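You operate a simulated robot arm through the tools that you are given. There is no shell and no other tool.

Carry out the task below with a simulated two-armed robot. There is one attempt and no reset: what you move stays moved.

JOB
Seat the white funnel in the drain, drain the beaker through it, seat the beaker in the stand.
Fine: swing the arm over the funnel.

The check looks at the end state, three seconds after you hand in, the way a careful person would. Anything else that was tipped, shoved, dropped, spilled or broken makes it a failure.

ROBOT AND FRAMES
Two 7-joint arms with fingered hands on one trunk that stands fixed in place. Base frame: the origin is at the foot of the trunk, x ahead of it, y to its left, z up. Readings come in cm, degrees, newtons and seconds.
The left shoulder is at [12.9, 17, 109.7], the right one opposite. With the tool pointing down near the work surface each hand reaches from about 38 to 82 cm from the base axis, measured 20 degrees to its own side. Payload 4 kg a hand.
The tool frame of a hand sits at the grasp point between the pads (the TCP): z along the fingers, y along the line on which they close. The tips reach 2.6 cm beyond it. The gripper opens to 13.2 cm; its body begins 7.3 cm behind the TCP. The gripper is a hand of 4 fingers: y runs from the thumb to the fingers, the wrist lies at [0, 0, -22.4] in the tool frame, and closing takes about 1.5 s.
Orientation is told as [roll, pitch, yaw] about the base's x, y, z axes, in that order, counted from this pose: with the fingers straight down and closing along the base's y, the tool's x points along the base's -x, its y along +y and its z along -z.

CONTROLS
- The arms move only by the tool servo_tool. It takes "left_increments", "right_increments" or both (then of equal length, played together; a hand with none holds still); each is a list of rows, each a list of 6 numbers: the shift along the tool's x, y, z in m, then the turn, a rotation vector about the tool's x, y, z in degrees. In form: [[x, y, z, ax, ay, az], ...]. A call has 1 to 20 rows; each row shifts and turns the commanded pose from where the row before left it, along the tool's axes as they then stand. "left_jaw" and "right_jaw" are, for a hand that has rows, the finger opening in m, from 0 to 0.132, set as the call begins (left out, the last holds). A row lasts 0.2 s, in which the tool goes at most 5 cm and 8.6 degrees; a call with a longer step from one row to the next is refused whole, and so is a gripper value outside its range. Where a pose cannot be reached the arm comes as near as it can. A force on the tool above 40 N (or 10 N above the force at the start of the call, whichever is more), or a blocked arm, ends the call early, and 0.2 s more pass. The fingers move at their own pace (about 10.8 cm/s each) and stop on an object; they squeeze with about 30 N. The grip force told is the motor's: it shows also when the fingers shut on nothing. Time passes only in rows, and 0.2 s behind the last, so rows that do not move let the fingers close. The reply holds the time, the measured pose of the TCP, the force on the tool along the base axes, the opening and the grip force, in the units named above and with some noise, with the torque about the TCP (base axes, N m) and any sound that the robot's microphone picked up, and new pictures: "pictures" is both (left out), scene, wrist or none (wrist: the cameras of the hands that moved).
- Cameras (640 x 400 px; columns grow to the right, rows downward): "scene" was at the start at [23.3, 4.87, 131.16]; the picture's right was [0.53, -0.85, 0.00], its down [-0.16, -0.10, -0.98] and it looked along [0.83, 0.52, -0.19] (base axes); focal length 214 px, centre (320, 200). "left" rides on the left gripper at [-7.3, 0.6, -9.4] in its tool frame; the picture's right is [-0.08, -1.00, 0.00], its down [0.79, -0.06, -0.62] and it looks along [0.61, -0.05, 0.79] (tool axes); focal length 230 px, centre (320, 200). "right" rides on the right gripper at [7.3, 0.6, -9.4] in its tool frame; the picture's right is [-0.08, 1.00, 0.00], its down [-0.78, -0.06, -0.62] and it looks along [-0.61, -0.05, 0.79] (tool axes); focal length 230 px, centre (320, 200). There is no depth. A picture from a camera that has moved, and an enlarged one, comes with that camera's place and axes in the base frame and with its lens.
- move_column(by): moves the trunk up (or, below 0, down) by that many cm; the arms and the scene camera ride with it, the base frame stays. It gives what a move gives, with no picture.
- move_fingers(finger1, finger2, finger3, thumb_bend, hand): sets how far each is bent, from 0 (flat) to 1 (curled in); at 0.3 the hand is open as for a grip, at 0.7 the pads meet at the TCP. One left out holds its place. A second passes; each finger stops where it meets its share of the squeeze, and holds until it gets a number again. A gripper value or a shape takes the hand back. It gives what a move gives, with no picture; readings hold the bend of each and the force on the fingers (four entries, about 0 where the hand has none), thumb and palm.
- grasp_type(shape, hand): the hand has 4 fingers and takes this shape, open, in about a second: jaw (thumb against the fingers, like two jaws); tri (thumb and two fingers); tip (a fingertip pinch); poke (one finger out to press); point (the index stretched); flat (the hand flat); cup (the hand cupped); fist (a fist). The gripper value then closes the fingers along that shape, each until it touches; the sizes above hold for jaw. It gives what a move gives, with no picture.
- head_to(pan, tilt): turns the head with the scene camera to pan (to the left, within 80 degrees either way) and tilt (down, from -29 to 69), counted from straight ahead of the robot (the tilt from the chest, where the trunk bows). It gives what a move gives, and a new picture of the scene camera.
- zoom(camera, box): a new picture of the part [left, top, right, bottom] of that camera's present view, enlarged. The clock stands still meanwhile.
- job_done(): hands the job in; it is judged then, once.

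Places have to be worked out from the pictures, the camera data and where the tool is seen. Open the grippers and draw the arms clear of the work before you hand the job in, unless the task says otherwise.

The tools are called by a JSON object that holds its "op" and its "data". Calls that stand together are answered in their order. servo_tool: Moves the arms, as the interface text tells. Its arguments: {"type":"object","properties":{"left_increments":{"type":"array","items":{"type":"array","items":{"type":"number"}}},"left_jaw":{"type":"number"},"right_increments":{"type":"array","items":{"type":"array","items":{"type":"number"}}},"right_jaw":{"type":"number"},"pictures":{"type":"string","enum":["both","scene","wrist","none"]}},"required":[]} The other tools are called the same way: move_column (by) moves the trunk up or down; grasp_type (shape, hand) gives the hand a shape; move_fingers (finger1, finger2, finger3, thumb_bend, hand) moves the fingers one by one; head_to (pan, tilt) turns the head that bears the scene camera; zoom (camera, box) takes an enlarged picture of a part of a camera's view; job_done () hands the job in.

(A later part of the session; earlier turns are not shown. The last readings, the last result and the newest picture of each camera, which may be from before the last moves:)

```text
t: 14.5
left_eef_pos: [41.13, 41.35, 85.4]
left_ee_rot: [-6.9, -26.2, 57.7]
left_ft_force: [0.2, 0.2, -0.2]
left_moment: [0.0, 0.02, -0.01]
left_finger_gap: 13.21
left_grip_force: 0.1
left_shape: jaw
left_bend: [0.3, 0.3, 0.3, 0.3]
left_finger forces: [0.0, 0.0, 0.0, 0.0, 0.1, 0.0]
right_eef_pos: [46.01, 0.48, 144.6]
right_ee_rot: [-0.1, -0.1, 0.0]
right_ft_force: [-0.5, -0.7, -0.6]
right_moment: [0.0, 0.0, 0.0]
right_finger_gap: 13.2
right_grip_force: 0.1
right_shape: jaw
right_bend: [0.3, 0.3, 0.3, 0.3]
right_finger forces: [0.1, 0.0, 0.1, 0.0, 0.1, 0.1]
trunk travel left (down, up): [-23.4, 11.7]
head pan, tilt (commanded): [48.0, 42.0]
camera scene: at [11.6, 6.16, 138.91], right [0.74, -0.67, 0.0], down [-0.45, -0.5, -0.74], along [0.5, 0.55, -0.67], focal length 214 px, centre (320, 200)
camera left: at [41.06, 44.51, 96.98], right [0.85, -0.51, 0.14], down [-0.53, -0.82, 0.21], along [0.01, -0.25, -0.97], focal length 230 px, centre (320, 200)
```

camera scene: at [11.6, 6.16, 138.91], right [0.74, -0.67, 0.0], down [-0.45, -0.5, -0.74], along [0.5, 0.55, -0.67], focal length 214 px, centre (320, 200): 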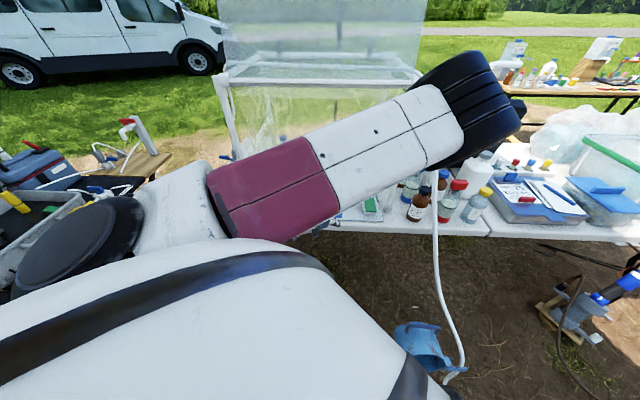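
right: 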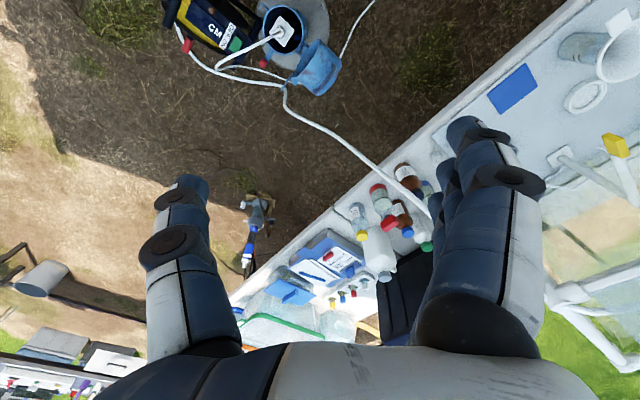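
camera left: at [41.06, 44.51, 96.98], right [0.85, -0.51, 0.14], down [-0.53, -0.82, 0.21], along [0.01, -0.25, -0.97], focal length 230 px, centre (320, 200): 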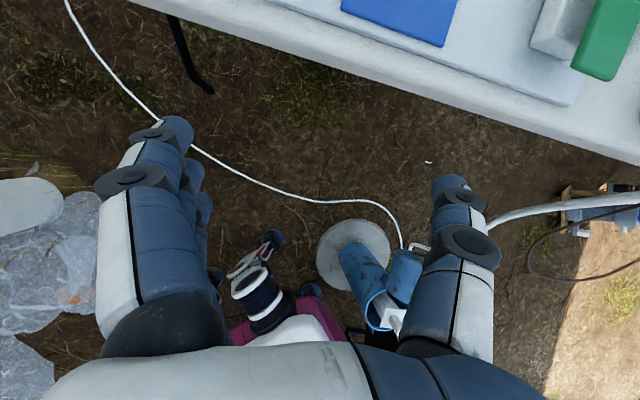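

The elbow is forward and up, which suits a palm-down hand better than palm-right. I raise the hand a bit and rotate it to horizontal, palm-down (fingers above, thumb below, pointing at azimuth 47°) in free space.

{"op": "servo_tool", "data": {"left_increments": [[-0.0273, -0.0139, -0.0203, 0, 0, 0], [-0.0273, -0.0139, -0.0203, 0, 0, 0], [-0.0273, -0.0139, -0.0203, 0, 0, 0], [-0.0273, -0.0139, -0.0203, 0, 0, 0], [0, 0, 0, -3.39, -3.78, 6.39], [0, 0, 0, -3.39, -3.78, 6.39], [0, 0, 0, -3.39, -3.78, 6.39], [0, 0, 0, -3.39, -3.78, 6.39], [0, 0, 0, -3.39, -3.78, 6.39], [0, 0, 0, -3.39, -3.78, 6.39], [0, 0, 0, -3.39, -3.78, 6.39], [0, 0, 0, -3.39, -3.78, 6.39], [0, 0, 0, -3.39, -3.78, 6.39], [0, 0, 0, -3.39, -3.78, 6.39], [0, 0, 0, -3.39, -3.78, 6.39], [0, 0, 0, -3.39, -3.78, 6.39], [0, 0, 0, -3.39, -3.78, 6.39], [0, 0, 0, -3.39, -3.78, 6.39]], "pictures": "both"}}

```text
t: 18.3
left_eef_pos: [55.69, 61.62, 102.19]
left_ee_rot: [90.0, 1.2, -45.8]
left_ft_force: [1.0, 0.3, -0.6]
left_moment: [0.0, 0.0, -0.02]
left_finger_gap: 13.22
left_grip_force: 0.0
left_shape: jaw
left_bend: [0.3, 0.3, 0.3, 0.3]
left_finger forces: [0.0, 0.1, 0.0, 0.1, 0.0, 0.1]
left hand out of reach, approached as far as the arm can: row 8, 9, 10, 11, 12, 13
right_eef_pos: [45.82, 0.31, 144.64]
right_ee_rot: [0.0, -0.1, 0.0]
right_ft_force: [-0.4, 0.9, -0.3]
right_moment: [0.02, -0.01, -0.02]
right_finger_gap: 13.19
right_grip_force: 0.0
right_shape: jaw
right_bend: [0.3, 0.3, 0.3, 0.3]
right_finger forces: [0.0, 0.0, 0.0, 0.1, 0.0, 0.0]
trunk travel left (down, up): [-23.4, 11.7]
head pan, tilt (commanded): [48.0, 42.0]
camera scene: at [11.49, 6.2, 138.92], right [0.74, -0.67, 0.0], down [-0.45, -0.5, -0.74], along [0.5, 0.55, -0.67], focal length 214 px, centre (320, 200)
camera left: at [54.16, 49.81, 102.58], right [0.04, -0.04, -1.0], down [-0.99, 0.13, -0.04], along [0.13, 0.99, -0.04], focal length 230 px, centre (320, 200)
```

scene: 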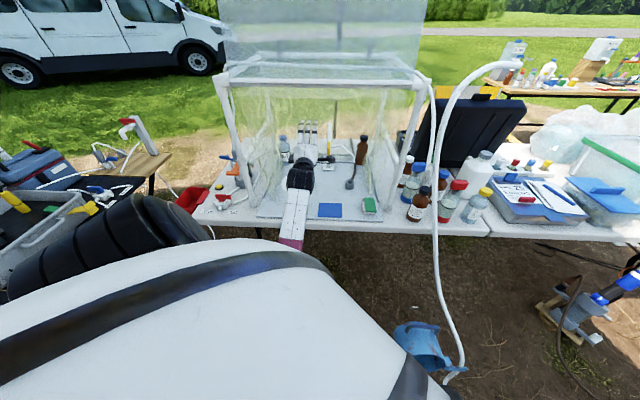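
left: 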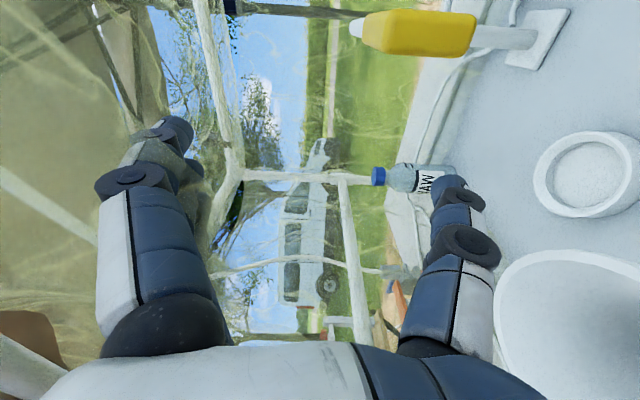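

The hand is now horizontal and palm-down with the elbow low, and the scene view is free. I give it idle rows to see whether the arm is still settling toward the commanded spot.

{"op": "servo_tool", "data": {"left_increments": [[0, 0, 0, 0, 0, 0], [0, 0, 0, 0, 0, 0], [0, 0, 0, 0, 0, 0]], "pictures": "scene"}}

```text
t: 19.1
left_eef_pos: [55.65, 61.69, 102.18]
left_ee_rot: [90.0, 1.4, -45.6]
left_ft_force: [-0.2, 0.6, 0.3]
left_moment: [0.0, 0.02, 0.0]
left_finger_gap: 13.2
left_grip_force: 0.0
left_shape: jaw
left_bend: [0.3, 0.3, 0.3, 0.3]
left_finger forces: [0.0, 0.0, 0.0, 0.0, 0.0, 0.0]
right_eef_pos: [45.93, 0.39, 144.61]
right_ee_rot: [0.1, -0.1, 0.0]
right_ft_force: [0.5, -0.7, -0.2]
right_moment: [-0.02, 0.01, 0.03]
right_finger_gap: 13.19
right_grip_force: 0.1
right_shape: jaw
right_bend: [0.3, 0.3, 0.3, 0.3]
right_finger forces: [0.1, 0.0, 0.0, 0.0, 0.0, 0.1]
trunk travel left (down, up): [-23.4, 11.7]
head pan, tilt (commanded): [48.0, 42.0]
camera scene: at [11.52, 6.13, 138.92], right [0.74, -0.67, 0.0], down [-0.45, -0.5, -0.74], along [0.5, 0.55, -0.67], focal length 214 px, centre (320, 200)
```

scene: 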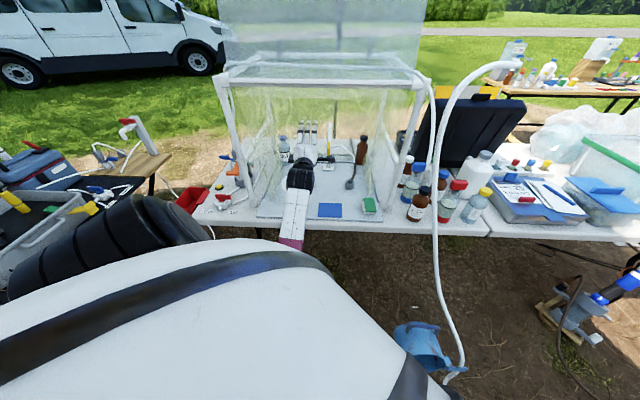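

The pose is settled. I back the hand out: outward, right, down, and further back, so it ends in front of the table, right of the funnel, at tab height.

{"op": "servo_tool", "data": {"left_increments": [[0, 0, -0.04, 0, 0, 0], [0, 0, -0.04, 0, 0, 0], [-0.04, 0, 0, 0, 0, 0], [-0.04, 0, 0, 0, 0, 0], [0, -0.04, 0, 0, 0, 0], [0, -0.04, 0, 0, 0, 0], [0, -0.04, 0, 0, 0, 0], [0, 0, -0.035, 0, 0, 0], [0, 0, -0.035, 0, 0, 0], [0, 0, -0.035, 0, 0, 0], [0, 0, -0.035, 0, 0, 0]], "pictures": "both"}}

```text
t: 21.7
left_eef_pos: [47.07, 49.64, 91.78]
left_ee_rot: [94.6, 5.0, -45.6]
left_ft_force: [0.5, 0.3, 0.4]
left_moment: [0.02, 0.0, -0.02]
left_finger_gap: 13.19
left_grip_force: 0.1
left_shape: jaw
left_bend: [0.3, 0.3, 0.3, 0.3]
left_finger forces: [0.0, 0.0, 0.1, 0.1, 0.1, 0.1]
left hand out of reach, approached as far as the arm can: row 9, 10, 11
right_eef_pos: [45.95, 0.43, 144.6]
right_ee_rot: [0.0, -0.1, 0.0]
right_ft_force: [0.4, 0.5, 1.3]
right_moment: [-0.04, 0.0, -0.01]
right_finger_gap: 13.21
right_grip_force: 0.1
right_shape: jaw
right_bend: [0.3, 0.3, 0.3, 0.3]
right_finger forces: [0.0, 0.0, 0.1, 0.0, 0.0, 0.0]
trunk travel left (down, up): [-23.4, 11.7]
head pan, tilt (commanded): [48.0, 42.0]
stopped in row 11 (left hand): the arm was blocked; the commanded pose is now the measured one
camera scene: at [11.54, 6.14, 138.92], right [0.74, -0.67, 0.0], down [-0.45, -0.5, -0.74], along [0.5, 0.55, -0.67], focal length 214 px, centre (320, 200)
camera left: at [45.4, 37.96, 90.97], right [0.05, 0.06, -1.0], down [-0.99, 0.14, -0.04], along [0.14, 0.99, 0.07], focal length 230 px, centre (320, 200)
```

scene: 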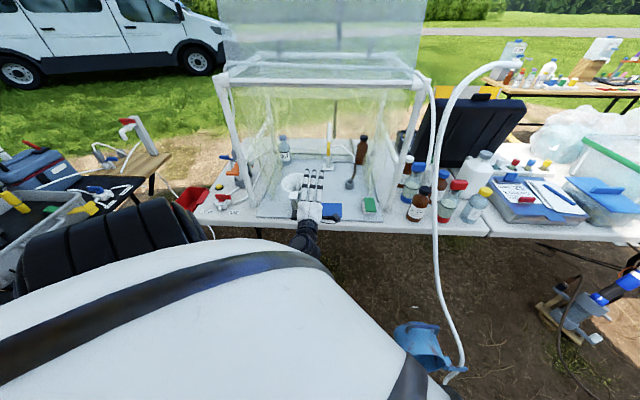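
left: 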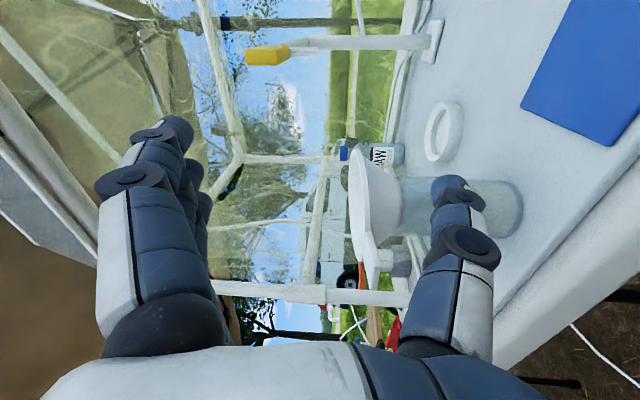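

The wrist camera now gives a side profile of the funnel on the beaker. I zoom in on that and on the scene view.

{"op": "zoom", "data": {"camera": "left", "box": [330, 130, 540, 300]}}

{"op": "zoom", "data": {"camera": "scene", "box": [240, 130, 400, 230]}}

{"op": "zoom", "data": {"camera": "left", "box": [230, 0, 450, 150]}}

```text
2.35 times, centred on (435, 215) of left
camera zoom: at [45.4, 37.96, 90.97], right [0.05, 0.06, -1.0], down [-0.99, 0.14, -0.04], along [0.14, 0.99, 0.07], focal length 541 px, centre (49, 165)
```

zoom: 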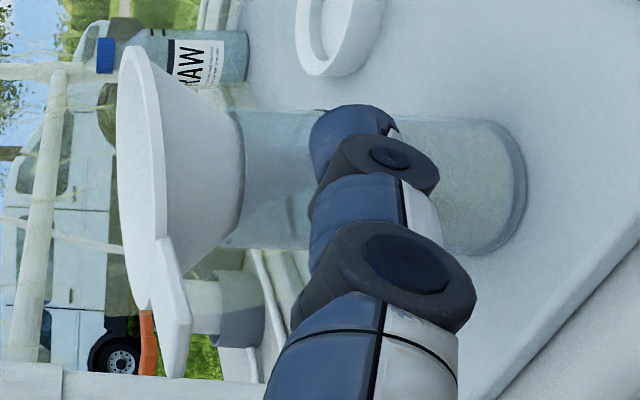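

```text
4.00 times, centred on (320, 180) of scene
camera zoom: at [11.54, 6.14, 138.92], right [0.74, -0.67, 0.0], down [-0.45, -0.5, -0.74], along [0.5, 0.55, -0.67], focal length 858 px, centre (320, 280)
```

zoom: 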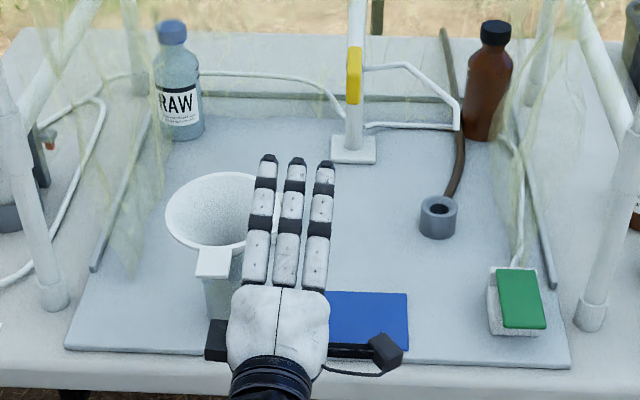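

```text
2.67 times, centred on (340, 75) of left
camera zoom: at [45.4, 37.96, 90.97], right [0.05, 0.06, -1.0], down [-0.99, 0.14, -0.04], along [0.14, 0.99, 0.07], focal length 614 px, centre (267, 533)
```

zoom: 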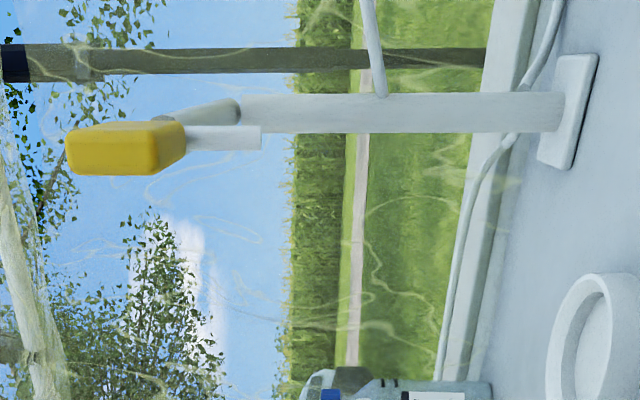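

The profile shows the beaker rim near z 84.4, the funnel rim near z 88.8, and the tab sloping slightly down toward the robot. I zoom tightly on the tab from both cameras before closing in.

{"op": "zoom", "data": {"camera": "left", "box": [360, 220, 420, 300]}}

{"op": "zoom", "data": {"camera": "scene", "box": [278, 165, 322, 215]}}

```text
5.00 times, centred on (390, 260) of left
camera zoom: at [45.4, 37.96, 90.97], right [0.05, 0.06, -1.0], down [-0.99, 0.14, -0.04], along [0.14, 0.99, 0.07], focal length 1150 px, centre (-30, -100)
```

zoom: 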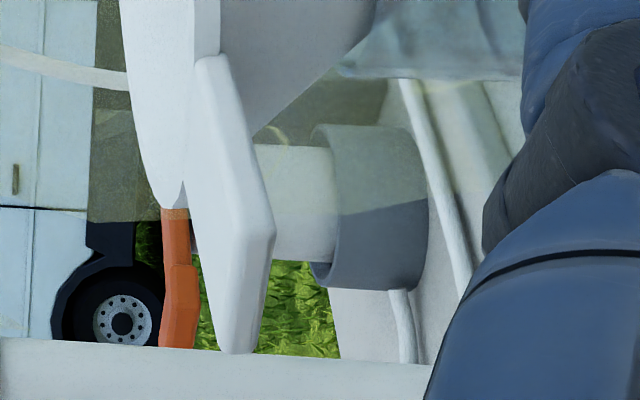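

```text
8.00 times, centred on (300, 190) of scene
camera zoom: at [11.54, 6.14, 138.92], right [0.74, -0.67, 0.0], down [-0.45, -0.5, -0.74], along [0.5, 0.55, -0.67], focal length 1716 px, centre (480, 280)
```

zoom: 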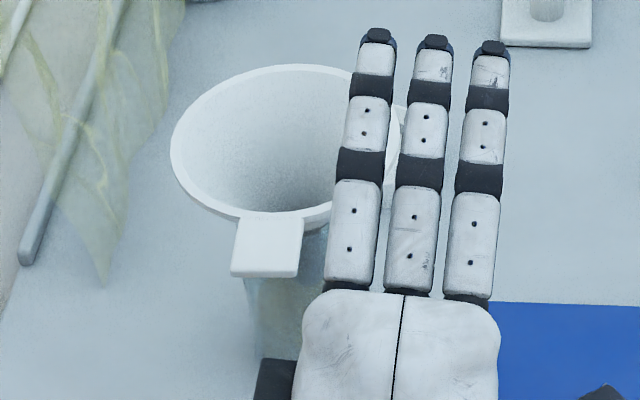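

The tab is near level at z about 88.0, its outer end at about [42.2, 55.0]. I level the hand's roll, lower it to tab height at the right of the funnel, then slide left toward the tab with the fingers above and the thumb below, stopping short.

{"op": "servo_tool", "data": {"left_increments": [[0, 0, 0, 0, 3, -5], [0, -0.0189, -0.0013, 0, 0, 0], [0, -0.0189, -0.0013, 0, 0, 0], [0.02, 0, 0.001, 0, 0, 0], [0.02, 0, 0.001, 0, 0, 0]], "pictures": "both"}}

```text
t: 22.9
left_eef_pos: [44.29, 52.26, 87.75]
left_ee_rot: [94.2, -0.6, -43.2]
left_ft_force: [0.3, 0.1, 0.5]
left_moment: [0.02, 0.01, 0.0]
left_finger_gap: 13.23
left_grip_force: 0.0
left_shape: jaw
left_bend: [0.3, 0.3, 0.3, 0.3]
left_finger forces: [0.0, 0.1, 0.0, 0.0, 0.0, 0.1]
right_eef_pos: [46.04, 0.38, 144.66]
right_ee_rot: [0.0, 0.0, 0.1]
right_ft_force: [0.7, 0.5, -0.2]
right_moment: [-0.01, -0.01, 0.03]
right_finger_gap: 13.2
right_grip_force: 0.2
right_shape: jaw
right_bend: [0.3, 0.3, 0.3, 0.3]
right_finger forces: [0.0, 0.1, 0.0, 0.0, 0.1, 0.1]
trunk travel left (down, up): [-23.4, 11.7]
head pan, tilt (commanded): [48.0, 42.0]
camera scene: at [11.54, 6.15, 138.92], right [0.74, -0.67, 0.0], down [-0.45, -0.5, -0.74], along [0.5, 0.55, -0.67], focal length 214 px, centre (320, 200)
camera left: at [43.28, 40.41, 87.8], right [0.11, -0.01, -0.99], down [-0.99, 0.09, -0.11], along [0.09, 1.0, 0.0], focal length 230 px, centre (320, 200)
```

scene: 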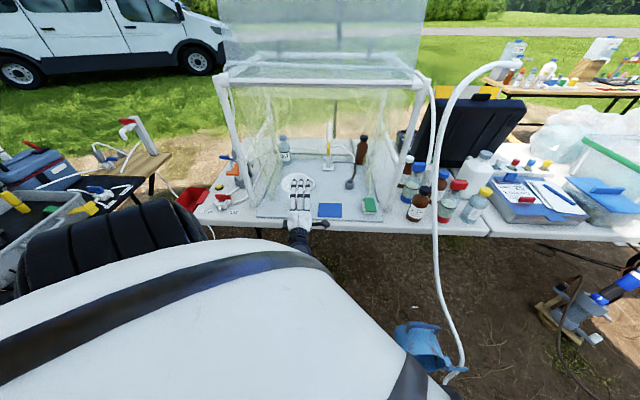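
left: 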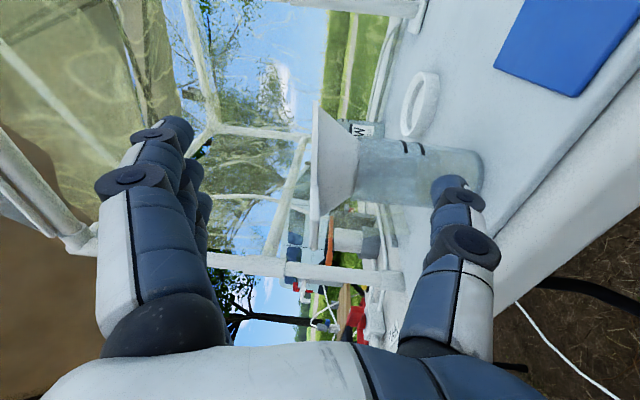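

The camera is now level with the tab plane. I zoom in to check the heights of tab, fingers and thumb.

{"op": "zoom", "data": {"camera": "left", "box": [280, 80, 500, 280]}}

{"op": "zoom", "data": {"camera": "scene", "box": [275, 160, 325, 225]}}

```text
2.00 times, centred on (390, 180) of left
camera zoom: at [43.28, 40.41, 87.8], right [0.11, -0.01, -0.99], down [-0.99, 0.09, -0.11], along [0.09, 1.0, 0.0], focal length 460 px, centre (180, 240)
```

zoom: 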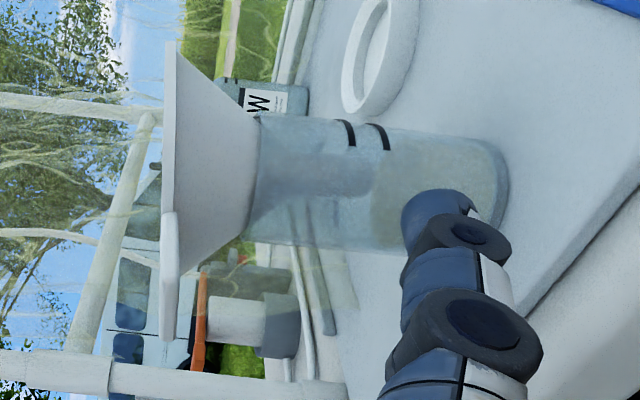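

```text
6.15 times, centred on (300, 192) of scene
camera zoom: at [11.54, 6.15, 138.92], right [0.74, -0.67, 0.0], down [-0.45, -0.5, -0.74], along [0.5, 0.55, -0.67], focal length 1320 px, centre (443, 246)
```

zoom: 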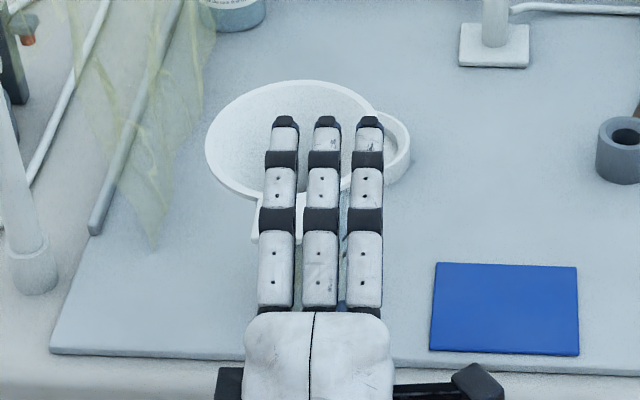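

Tab mid-height is about z 88.0, matching the hand. I slide the last 3.4 cm left and slightly inward so the tab sits between fingers and thumb, then check before closing.

{"op": "servo_tool", "data": {"left_increments": [[0.017, 0.0012, 0, 0, 0, 0], [0.017, 0.0012, 0, 0, 0, 0], [0, 0, 0.0063, 0, 0, 0], [0, 0, 0, 0, 0, 0]], "pictures": "both"}}

{"op": "zoom", "data": {"camera": "left", "box": [240, 80, 500, 300]}}

{"op": "zoom", "data": {"camera": "scene", "box": [275, 160, 325, 225]}}

```text
t: 23.9
left_eef_pos: [42.23, 55.07, 88.17]
left_ee_rot: [94.4, -0.5, -43.1]
left_ft_force: [-0.2, 0.2, -0.4]
left_moment: [0.0, 0.0, 0.01]
left_finger_gap: 13.18
left_grip_force: 0.1
left_shape: jaw
left_bend: [0.3, 0.3, 0.3, 0.3]
left_finger forces: [0.0, 0.0, 0.0, 0.1, 0.0, 0.0]
right_eef_pos: [46.04, 0.41, 144.73]
right_ee_rot: [0.1, -0.1, -0.1]
right_ft_force: [0.9, -0.5, 0.1]
right_moment: [-0.03, -0.01, 0.01]
right_finger_gap: 13.22
right_grip_force: 0.0
right_shape: jaw
right_bend: [0.3, 0.3, 0.3, 0.3]
right_finger forces: [0.0, 0.1, 0.0, 0.0, 0.0, 0.0]
trunk travel left (down, up): [-23.4, 11.7]
head pan, tilt (commanded): [48.0, 42.0]
camera scene: at [11.52, 6.12, 138.92], right [0.74, -0.67, 0.0], down [-0.45, -0.5, -0.74], along [0.5, 0.55, -0.67], focal length 214 px, centre (320, 200)
camera left: at [41.22, 43.25, 88.16], right [0.12, 0.0, -0.99], down [-0.99, 0.09, -0.12], along [0.09, 1.0, 0.01], focal length 230 px, centre (320, 200)
```

scene: 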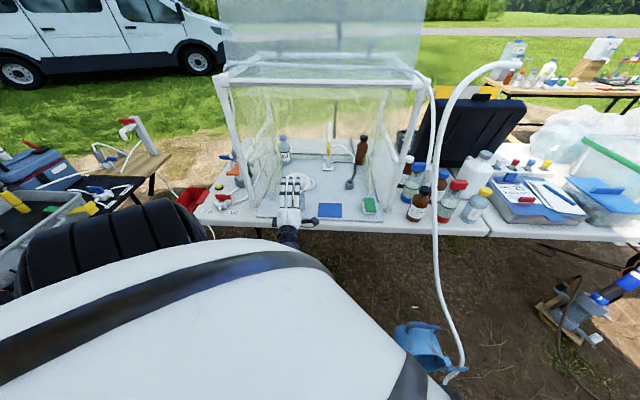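
left: 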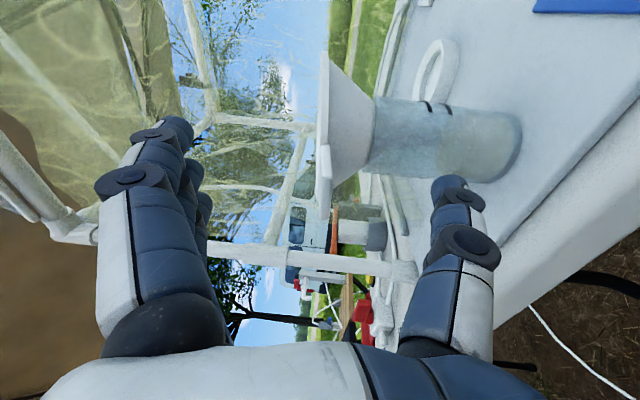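

```text
1.82 times, centred on (370, 190) of left
camera zoom: at [41.22, 43.25, 88.16], right [0.12, 0.0, -0.99], down [-0.99, 0.09, -0.12], along [0.09, 1.0, 0.01], focal length 418 px, centre (229, 218)
```

zoom: 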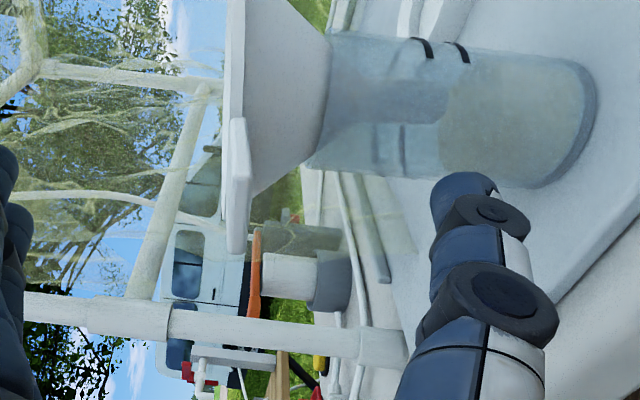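

```text
6.15 times, centred on (300, 192) of scene
camera zoom: at [11.52, 6.12, 138.92], right [0.74, -0.67, 0.0], down [-0.45, -0.5, -0.74], along [0.5, 0.55, -0.67], focal length 1320 px, centre (443, 246)
```

zoom: 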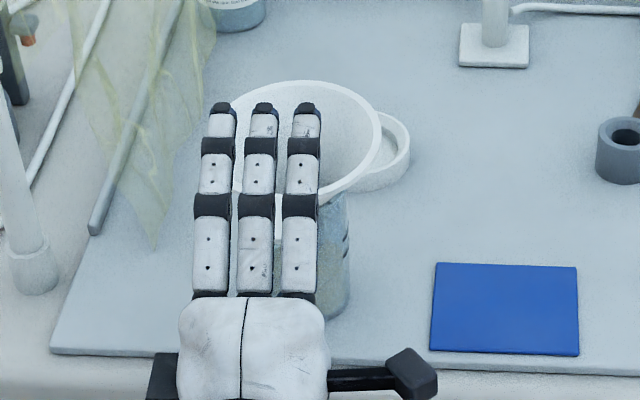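

The tab lies between fingers and thumb, about 0.25 cm below the grasp centre and 0.4 cm right. I make this small correction first.

{"op": "servo_tool", "data": {"left_increments": [[-0.004, -0.0025, -0.003, 0, 0, 0], [0, 0, 0, 0, 0, 0]], "pictures": "none"}}

{"op": "zoom", "data": {"camera": "left", "box": [240, 100, 440, 260]}}

```text
t: 24.5
left_eef_pos: [42.39, 54.59, 87.93]
left_ee_rot: [94.4, -0.5, -43.1]
left_ft_force: [-0.4, 0.2, -0.3]
left_moment: [-0.02, 0.0, -0.02]
left_finger_gap: 13.19
left_grip_force: 0.0
left_shape: jaw
left_bend: [0.3, 0.3, 0.3, 0.3]
left_finger forces: [0.0, 0.0, 0.0, 0.1, 0.0, 0.0]
right_eef_pos: [46.04, 0.36, 144.67]
right_ee_rot: [0.1, -0.1, 0.0]
right_ft_force: [0.7, -0.3, -0.6]
right_moment: [-0.02, 0.0, -0.02]
right_finger_gap: 13.16
right_grip_force: 0.0
right_shape: jaw
right_bend: [0.3, 0.3, 0.3, 0.3]
right_finger forces: [0.1, 0.1, 0.1, 0.1, 0.0, 0.0]
trunk travel left (down, up): [-23.4, 11.7]
head pan, tilt (commanded): [48.0, 42.0]
```

```text
2.50 times, centred on (340, 180) of left
camera zoom: at [41.32, 42.78, 87.81], right [0.12, 0.0, -0.99], down [-0.99, 0.09, -0.12], along [0.09, 1.0, 0.01], focal length 575 px, centre (270, 250)
```

zoom: 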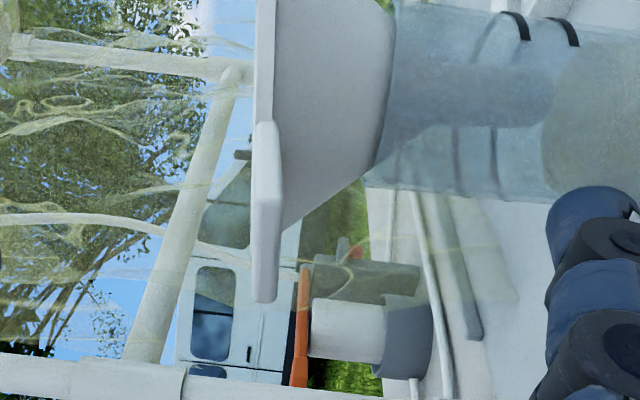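

The tab is centred on the grasp point. I close the left hand on it.

{"op": "servo_tool", "data": {"left_increments": [[0, 0, 0, 0, 0, 0], [0, 0, 0, 0, 0, 0], [0, 0, 0, 0, 0, 0], [0, 0, 0, 0, 0, 0], [0, 0, 0, 0, 0, 0], [0, 0, 0, 0, 0, 0], [0, 0, 0, 0, 0, 0], [0, 0, 0, 0, 0, 0], [0, 0, 0, 0, 0, 0]], "left_jaw": 0, "pictures": "both"}}

{"op": "zoom", "data": {"camera": "left", "box": [240, 60, 500, 280]}}

{"op": "zoom", "data": {"camera": "scene", "box": [275, 160, 325, 225]}}

```text
t: 26.5
left_eef_pos: [42.43, 54.66, 87.83]
left_ee_rot: [94.4, -0.4, -43.1]
left_ft_force: [-0.3, 0.7, 0.0]
left_moment: [0.14, 0.01, 0.06]
left_finger_gap: 0.0
left_grip_force: 30.2
left_shape: jaw
left_bend: [0.69, 0.69, 0.68, 0.7]
left_finger forces: [0.1, 14.5, 10.9, 0.0, 24.2, 0.1]
right_eef_pos: [45.95, 0.47, 144.52]
right_ee_rot: [0.1, -0.1, 0.0]
right_ft_force: [-0.1, 0.1, -0.2]
right_moment: [-0.02, 0.01, 0.04]
right_finger_gap: 13.16
right_grip_force: 0.1
right_shape: jaw
right_bend: [0.3, 0.3, 0.3, 0.3]
right_finger forces: [0.1, 0.1, 0.0, 0.0, 0.0, 0.0]
trunk travel left (down, up): [-23.4, 11.7]
head pan, tilt (commanded): [48.0, 42.0]
camera scene: at [11.52, 6.12, 138.92], right [0.74, -0.67, 0.0], down [-0.45, -0.5, -0.74], along [0.5, 0.55, -0.67], focal length 214 px, centre (320, 200)
camera left: at [41.31, 42.79, 87.82], right [0.12, 0.0, -0.99], down [-0.99, 0.09, -0.12], along [0.09, 1.0, 0.01], focal length 230 px, centre (320, 200)
```

scene: 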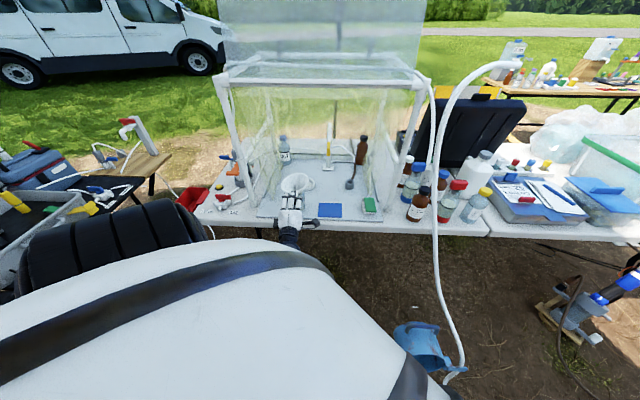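
left: 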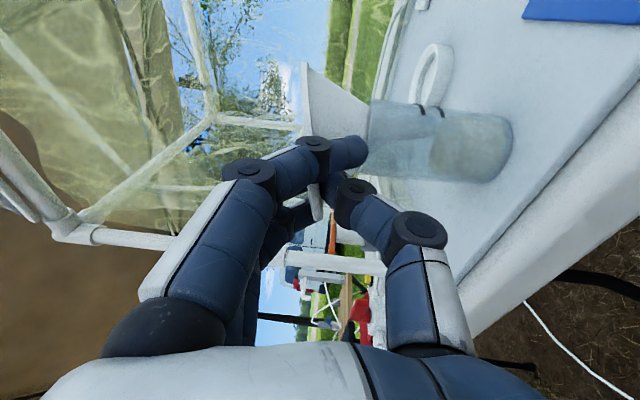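

```text
1.82 times, centred on (370, 170) of left
camera zoom: at [41.31, 42.79, 87.82], right [0.12, 0.0, -0.99], down [-0.99, 0.09, -0.12], along [0.09, 1.0, 0.01], focal length 418 px, centre (229, 254)
```

zoom: 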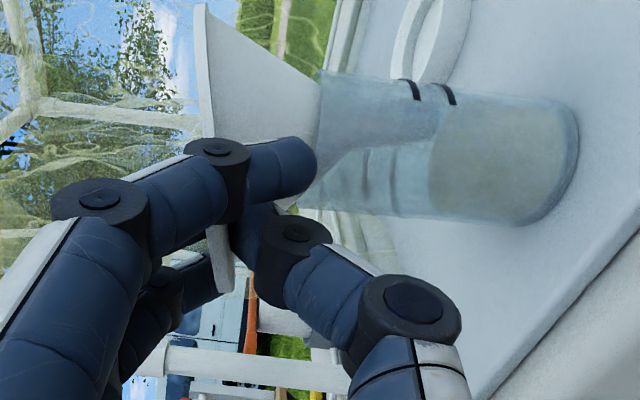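

```text
6.15 times, centred on (300, 192) of scene
camera zoom: at [11.52, 6.12, 138.92], right [0.74, -0.67, 0.0], down [-0.45, -0.5, -0.74], along [0.5, 0.55, -0.67], focal length 1320 px, centre (443, 246)
```

zoom: 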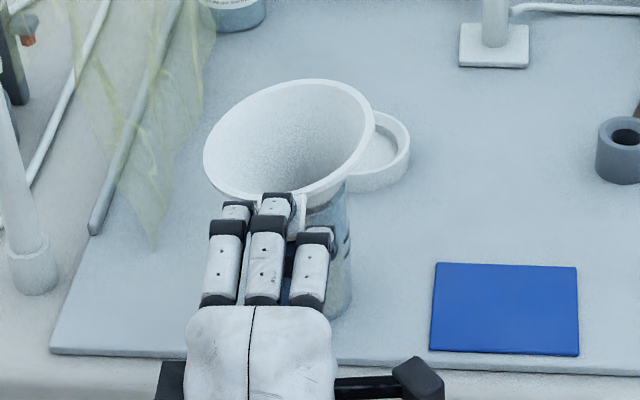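

Two fingers and the thumb hold the tab (about 25 N). I lift 1.2 cm straight up and check that the beaker stays put.

{"op": "servo_tool", "data": {"left_increments": [[-0.0001, 0.006, 0.0004, 0, 0, 0], [-0.0001, 0.006, 0.0004, 0, 0, 0], [0, 0, 0, 0, 0, 0]], "pictures": "both"}}

{"op": "zoom", "data": {"camera": "left", "box": [240, 40, 540, 260]}}

{"op": "zoom", "data": {"camera": "scene", "box": [275, 160, 325, 225]}}

```text
t: 27.3
left_eef_pos: [42.38, 54.57, 89.15]
left_ee_rot: [94.3, -0.4, -43.1]
left_ft_force: [-0.3, -1.0, -0.6]
left_moment: [0.03, 0.03, 0.03]
left_finger_gap: 0.0
left_grip_force: 30.0
left_shape: jaw
left_bend: [0.69, 0.68, 0.68, 0.71]
left_finger forces: [0.0, 14.5, 10.4, 0.1, 25.1, 0.0]
right_eef_pos: [45.92, 0.39, 144.72]
right_ee_rot: [0.1, -0.1, 0.0]
right_ft_force: [-0.8, 0.5, -0.2]
right_moment: [-0.02, -0.01, 0.0]
right_finger_gap: 13.21
right_grip_force: 0.1
right_shape: jaw
right_bend: [0.3, 0.3, 0.3, 0.3]
right_finger forces: [0.0, 0.1, 0.1, 0.0, 0.0, 0.0]
trunk travel left (down, up): [-23.4, 11.7]
head pan, tilt (commanded): [48.0, 42.0]
camera scene: at [11.53, 6.12, 138.92], right [0.74, -0.67, 0.0], down [-0.45, -0.5, -0.74], along [0.5, 0.55, -0.67], focal length 214 px, centre (320, 200)
camera left: at [41.28, 42.8, 89.0], right [0.12, 0.0, -0.99], down [-0.99, 0.09, -0.12], along [0.09, 1.0, 0.01], focal length 230 px, centre (320, 200)
```

scene: 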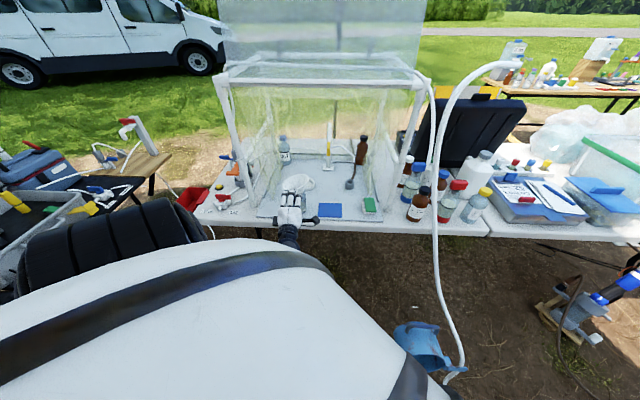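
left: 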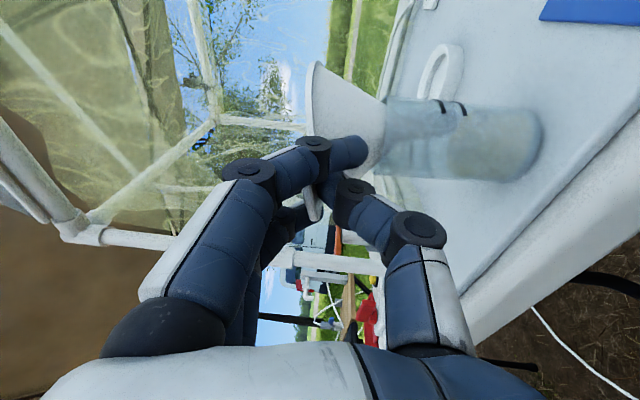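

```text
1.82 times, centred on (390, 150) of left
camera zoom: at [41.28, 42.8, 89.0], right [0.12, 0.0, -0.99], down [-0.99, 0.09, -0.12], along [0.09, 1.0, 0.01], focal length 418 px, centre (193, 291)
```

zoom: 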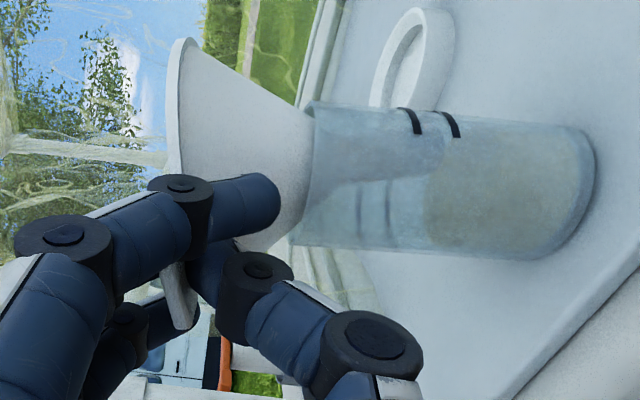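

```text
6.15 times, centred on (300, 192) of scene
camera zoom: at [11.53, 6.12, 138.92], right [0.74, -0.67, 0.0], down [-0.45, -0.5, -0.74], along [0.5, 0.55, -0.67], focal length 1320 px, centre (443, 246)
```

zoom: 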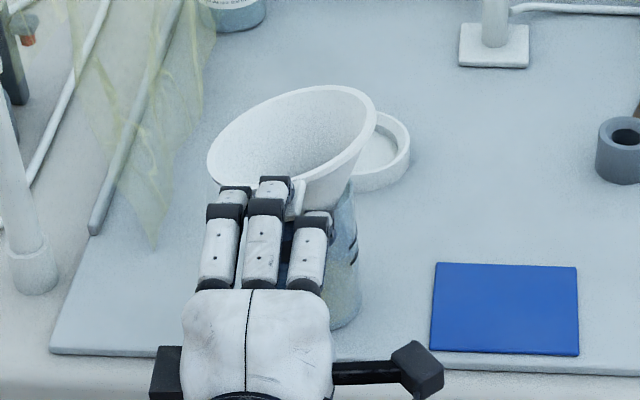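

The funnel tilts as it rises and the beaker may have shifted a little, so I stop and look more closely at the beaker's base and rim.

{"op": "zoom", "data": {"camera": "scene", "box": [285, 170, 315, 215]}}

{"op": "zoom", "data": {"camera": "left", "box": [370, 80, 560, 200]}}

```text
8.89 times, centred on (300, 192) of scene
camera zoom: at [11.53, 6.12, 138.92], right [0.74, -0.67, 0.0], down [-0.45, -0.5, -0.74], along [0.5, 0.55, -0.67], focal length 1906 px, centre (498, 267)
```

zoom: 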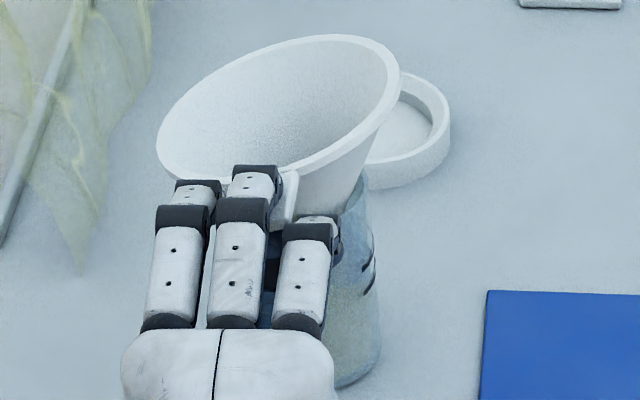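

```text
3.33 times, centred on (465, 140) of left
camera zoom: at [41.28, 42.8, 89.0], right [0.12, 0.0, -0.99], down [-0.99, 0.09, -0.12], along [0.09, 1.0, 0.01], focal length 767 px, centre (-163, 400)
```

zoom: 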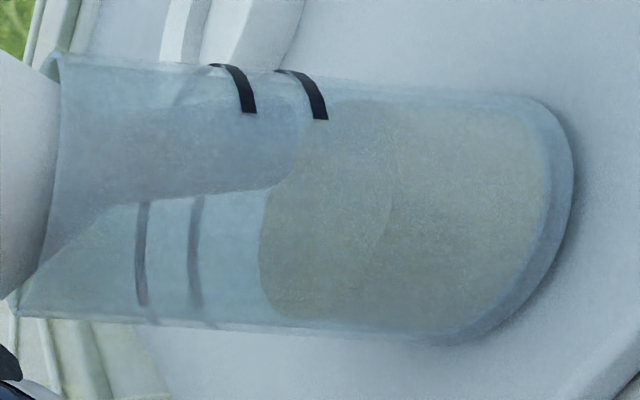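

The funnel has rolled in the grip (left side down), pressing its stem to the beaker's right wall. I counter-roll the hand about its pointing axis in small steps to bring the funnel upright and the stem back to the middle.

{"op": "servo_tool", "data": {"left_increments": [[0, 0, 0, 0, 0, 3], [0, 0, 0, 0, 0, 3], [0, 0, 0, 0, 0, 3], [0, 0, 0, 0, 0, 0]], "pictures": "none"}}

{"op": "zoom", "data": {"camera": "scene", "box": [275, 160, 325, 225]}}

{"op": "zoom", "data": {"camera": "left", "box": [240, 40, 560, 240]}}

```text
t: 28.3
left_eef_pos: [42.29, 54.6, 88.99]
left_ee_rot: [94.5, 8.5, -42.4]
left_ft_force: [0.1, 0.2, 0.0]
left_moment: [0.04, -0.01, -0.03]
left_finger_gap: 0.0
left_grip_force: 30.0
left_shape: jaw
left_bend: [0.69, 0.68, 0.68, 0.71]
left_finger forces: [0.0, 16.2, 9.2, 0.0, 25.9, 0.0]
right_eef_pos: [45.96, 0.28, 144.65]
right_ee_rot: [0.1, -0.1, 0.0]
right_ft_force: [0.0, 1.0, 0.3]
right_moment: [-0.01, 0.0, -0.02]
right_finger_gap: 13.19
right_grip_force: 0.0
right_shape: jaw
right_bend: [0.3, 0.3, 0.3, 0.3]
right_finger forces: [0.1, 0.0, 0.1, 0.0, 0.1, 0.0]
trunk travel left (down, up): [-23.4, 11.7]
head pan, tilt (commanded): [48.0, 42.0]
```

```text
6.15 times, centred on (300, 192) of scene
camera zoom: at [11.53, 6.11, 138.92], right [0.74, -0.67, 0.0], down [-0.45, -0.5, -0.74], along [0.5, 0.55, -0.67], focal length 1320 px, centre (443, 246)
```

zoom: 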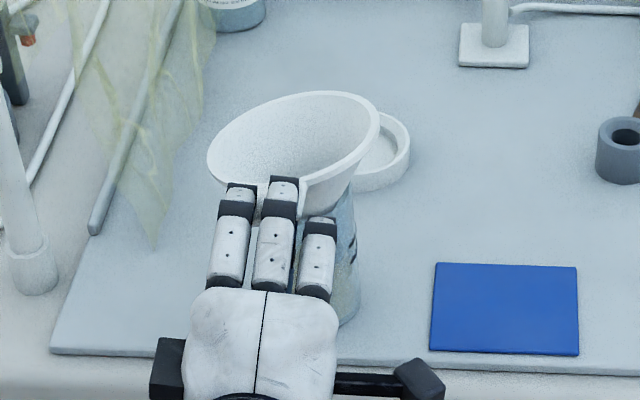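

```text
2.00 times, centred on (400, 140) of left
camera zoom: at [41.32, 42.81, 87.79], right [0.0, 0.11, -0.99], down [-1.0, 0.08, 0.01], along [0.08, 0.99, 0.1], focal length 460 px, centre (160, 320)
```

zoom: 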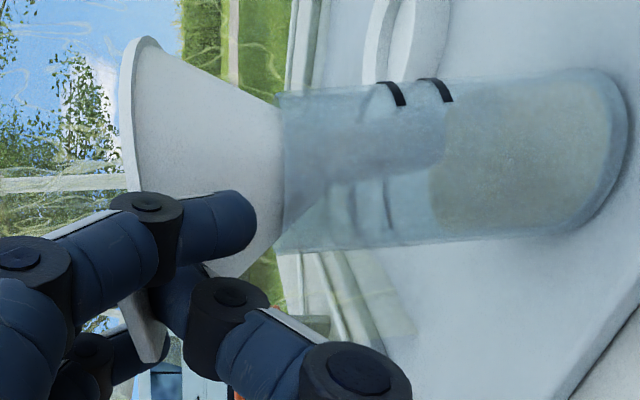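

The funnel is straighter and the beaker stands still. I roll a further 8° and look again.

{"op": "servo_tool", "data": {"left_increments": [[0, 0, 0, 0, 0, 3], [0, 0, 0, 0, 0, 3], [0, 0, 0, 0, 0, 2], [0, 0, 0, 0, 0, 0]], "pictures": "none"}}

{"op": "zoom", "data": {"camera": "scene", "box": [275, 160, 325, 225]}}

{"op": "zoom", "data": {"camera": "left", "box": [240, 40, 560, 240]}}

```text
t: 29.3
left_eef_pos: [42.21, 54.66, 89.09]
left_ee_rot: [94.6, 16.6, -41.8]
left_ft_force: [1.2, -0.2, 1.2]
left_moment: [0.05, -0.06, 0.0]
left_finger_gap: 0.0
left_grip_force: 30.5
left_shape: jaw
left_bend: [0.69, 0.68, 0.68, 0.71]
left_finger forces: [0.0, 16.3, 9.2, 0.1, 26.1, 0.0]
right_eef_pos: [46.03, 0.38, 144.61]
right_ee_rot: [0.1, -0.1, 0.0]
right_ft_force: [-0.9, -0.6, 0.2]
right_moment: [-0.01, 0.02, 0.0]
right_finger_gap: 13.17
right_grip_force: 0.1
right_shape: jaw
right_bend: [0.3, 0.3, 0.3, 0.3]
right_finger forces: [0.1, 0.0, 0.1, 0.1, 0.0, 0.1]
trunk travel left (down, up): [-23.4, 11.7]
head pan, tilt (commanded): [48.0, 42.0]
```

```text
6.15 times, centred on (300, 192) of scene
camera zoom: at [11.53, 6.11, 138.92], right [0.74, -0.67, 0.0], down [-0.45, -0.5, -0.74], along [0.5, 0.55, -0.67], focal length 1320 px, centre (443, 246)
```

zoom: 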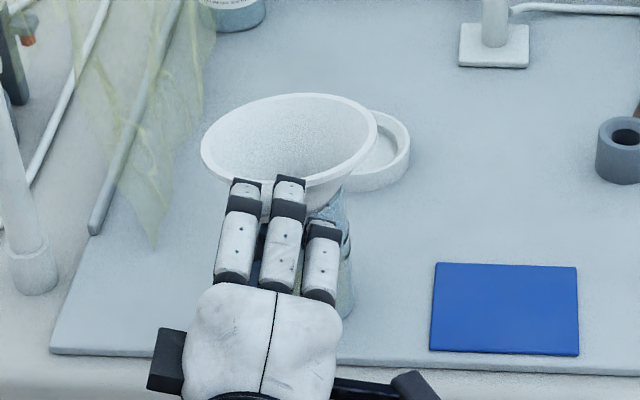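

```text
2.00 times, centred on (400, 140) of left
camera zoom: at [41.24, 43.1, 86.8], right [-0.1, 0.2, -0.97], down [-0.99, 0.07, 0.12], along [0.09, 0.98, 0.19], focal length 460 px, centre (160, 320)
```

zoom: 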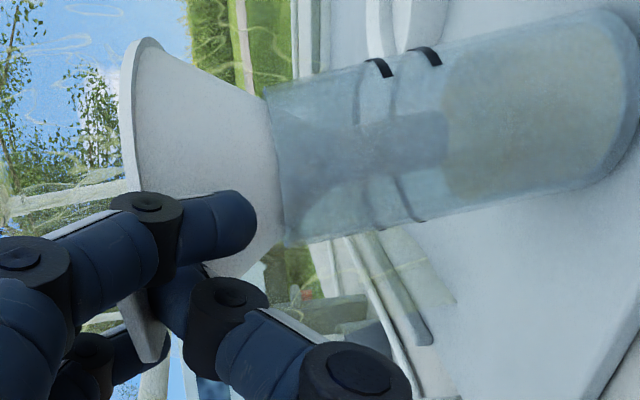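

The funnel is about level, its stem free in the middle of the beaker. I lift straight up 7 cm to bring the stem clear of the beaker.

{"op": "servo_tool", "data": {"left_increments": [[0.0033, 0.0111, 0.0009, 0, 0, 0], [0.0033, 0.0111, 0.0009, 0, 0, 0], [0.0033, 0.0111, 0.0009, 0, 0, 0], [0.0033, 0.0111, 0.0009, 0, 0, 0], [0.0033, 0.0111, 0.0009, 0, 0, 0], [0.0033, 0.0111, 0.0009, 0, 0, 0], [0, 0, 0, 0, 0, 0]], "pictures": "both"}}

{"op": "zoom", "data": {"camera": "scene", "box": [270, 140, 340, 230]}}

{"op": "zoom", "data": {"camera": "left", "box": [260, 20, 640, 240]}}

```text
t: 31.1
left_eef_pos: [41.99, 57.13, 98.73]
left_ee_rot: [98.6, 20.2, -40.4]
left_ft_force: [0.5, 0.2, -0.2]
left_moment: [-0.03, 0.03, 0.04]
left_finger_gap: 0.0
left_grip_force: 30.0
left_shape: jaw
left_bend: [0.69, 0.66, 0.68, 0.72]
left_finger forces: [0.0, 15.5, 9.6, 0.0, 25.6, 0.0]
right_eef_pos: [46.05, 0.52, 144.57]
right_ee_rot: [0.0, -0.1, 0.1]
right_ft_force: [0.8, -0.3, -0.1]
right_moment: [0.03, -0.02, 0.0]
right_finger_gap: 13.19
right_grip_force: 0.1
right_shape: jaw
right_bend: [0.3, 0.3, 0.3, 0.3]
right_finger forces: [0.1, 0.0, 0.1, 0.1, 0.0, 0.0]
trunk travel left (down, up): [-23.4, 11.7]
head pan, tilt (commanded): [48.0, 42.0]
stopped in row 7 (left hand): the arm was blocked; the commanded pose is now the measured one
camera scene: at [11.53, 6.14, 138.92], right [0.74, -0.67, 0.0], down [-0.45, -0.5, -0.74], along [0.5, 0.55, -0.67], focal length 214 px, centre (320, 200)
camera left: at [41.02, 45.8, 95.45], right [-0.11, 0.29, -0.95], down [-0.99, 0.05, 0.13], along [0.09, 0.96, 0.28], focal length 230 px, centre (320, 200)
```

scene: 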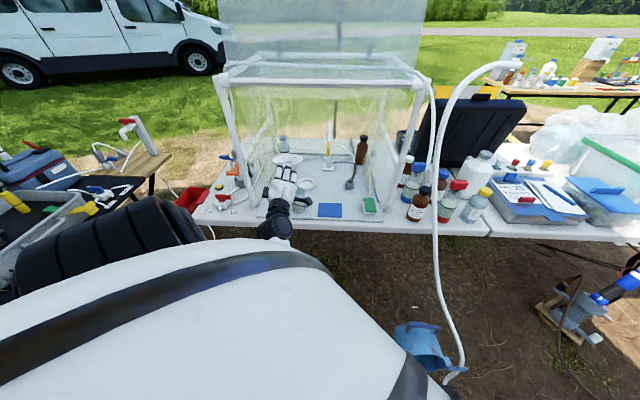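
left: 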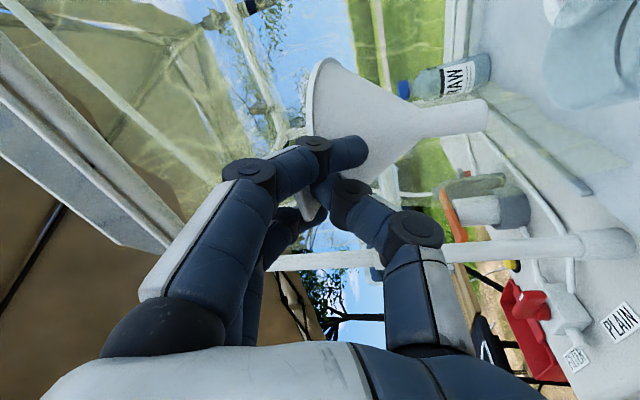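

```text
4.44 times, centred on (305, 185) of scene
camera zoom: at [11.53, 6.14, 138.92], right [0.74, -0.67, 0.0], down [-0.45, -0.5, -0.74], along [0.5, 0.55, -0.67], focal length 953 px, centre (387, 267)
```

zoom: 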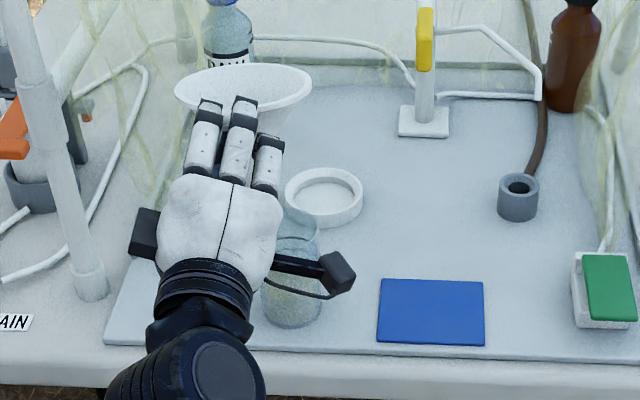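

```text
1.68 times, centred on (450, 130) of left
camera zoom: at [41.02, 45.8, 95.45], right [-0.11, 0.29, -0.95], down [-0.99, 0.05, 0.13], along [0.09, 0.96, 0.28], focal length 388 px, centre (101, 318)
```

zoom: 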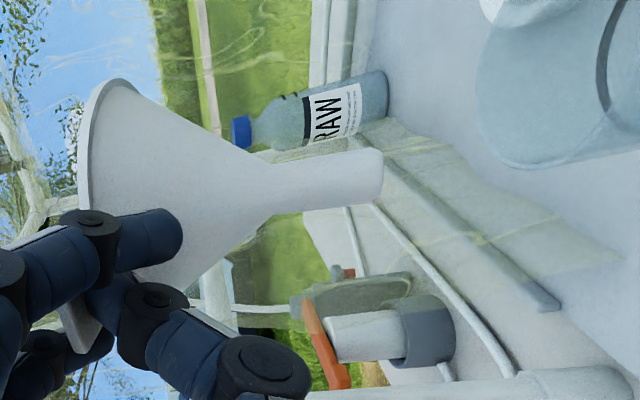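

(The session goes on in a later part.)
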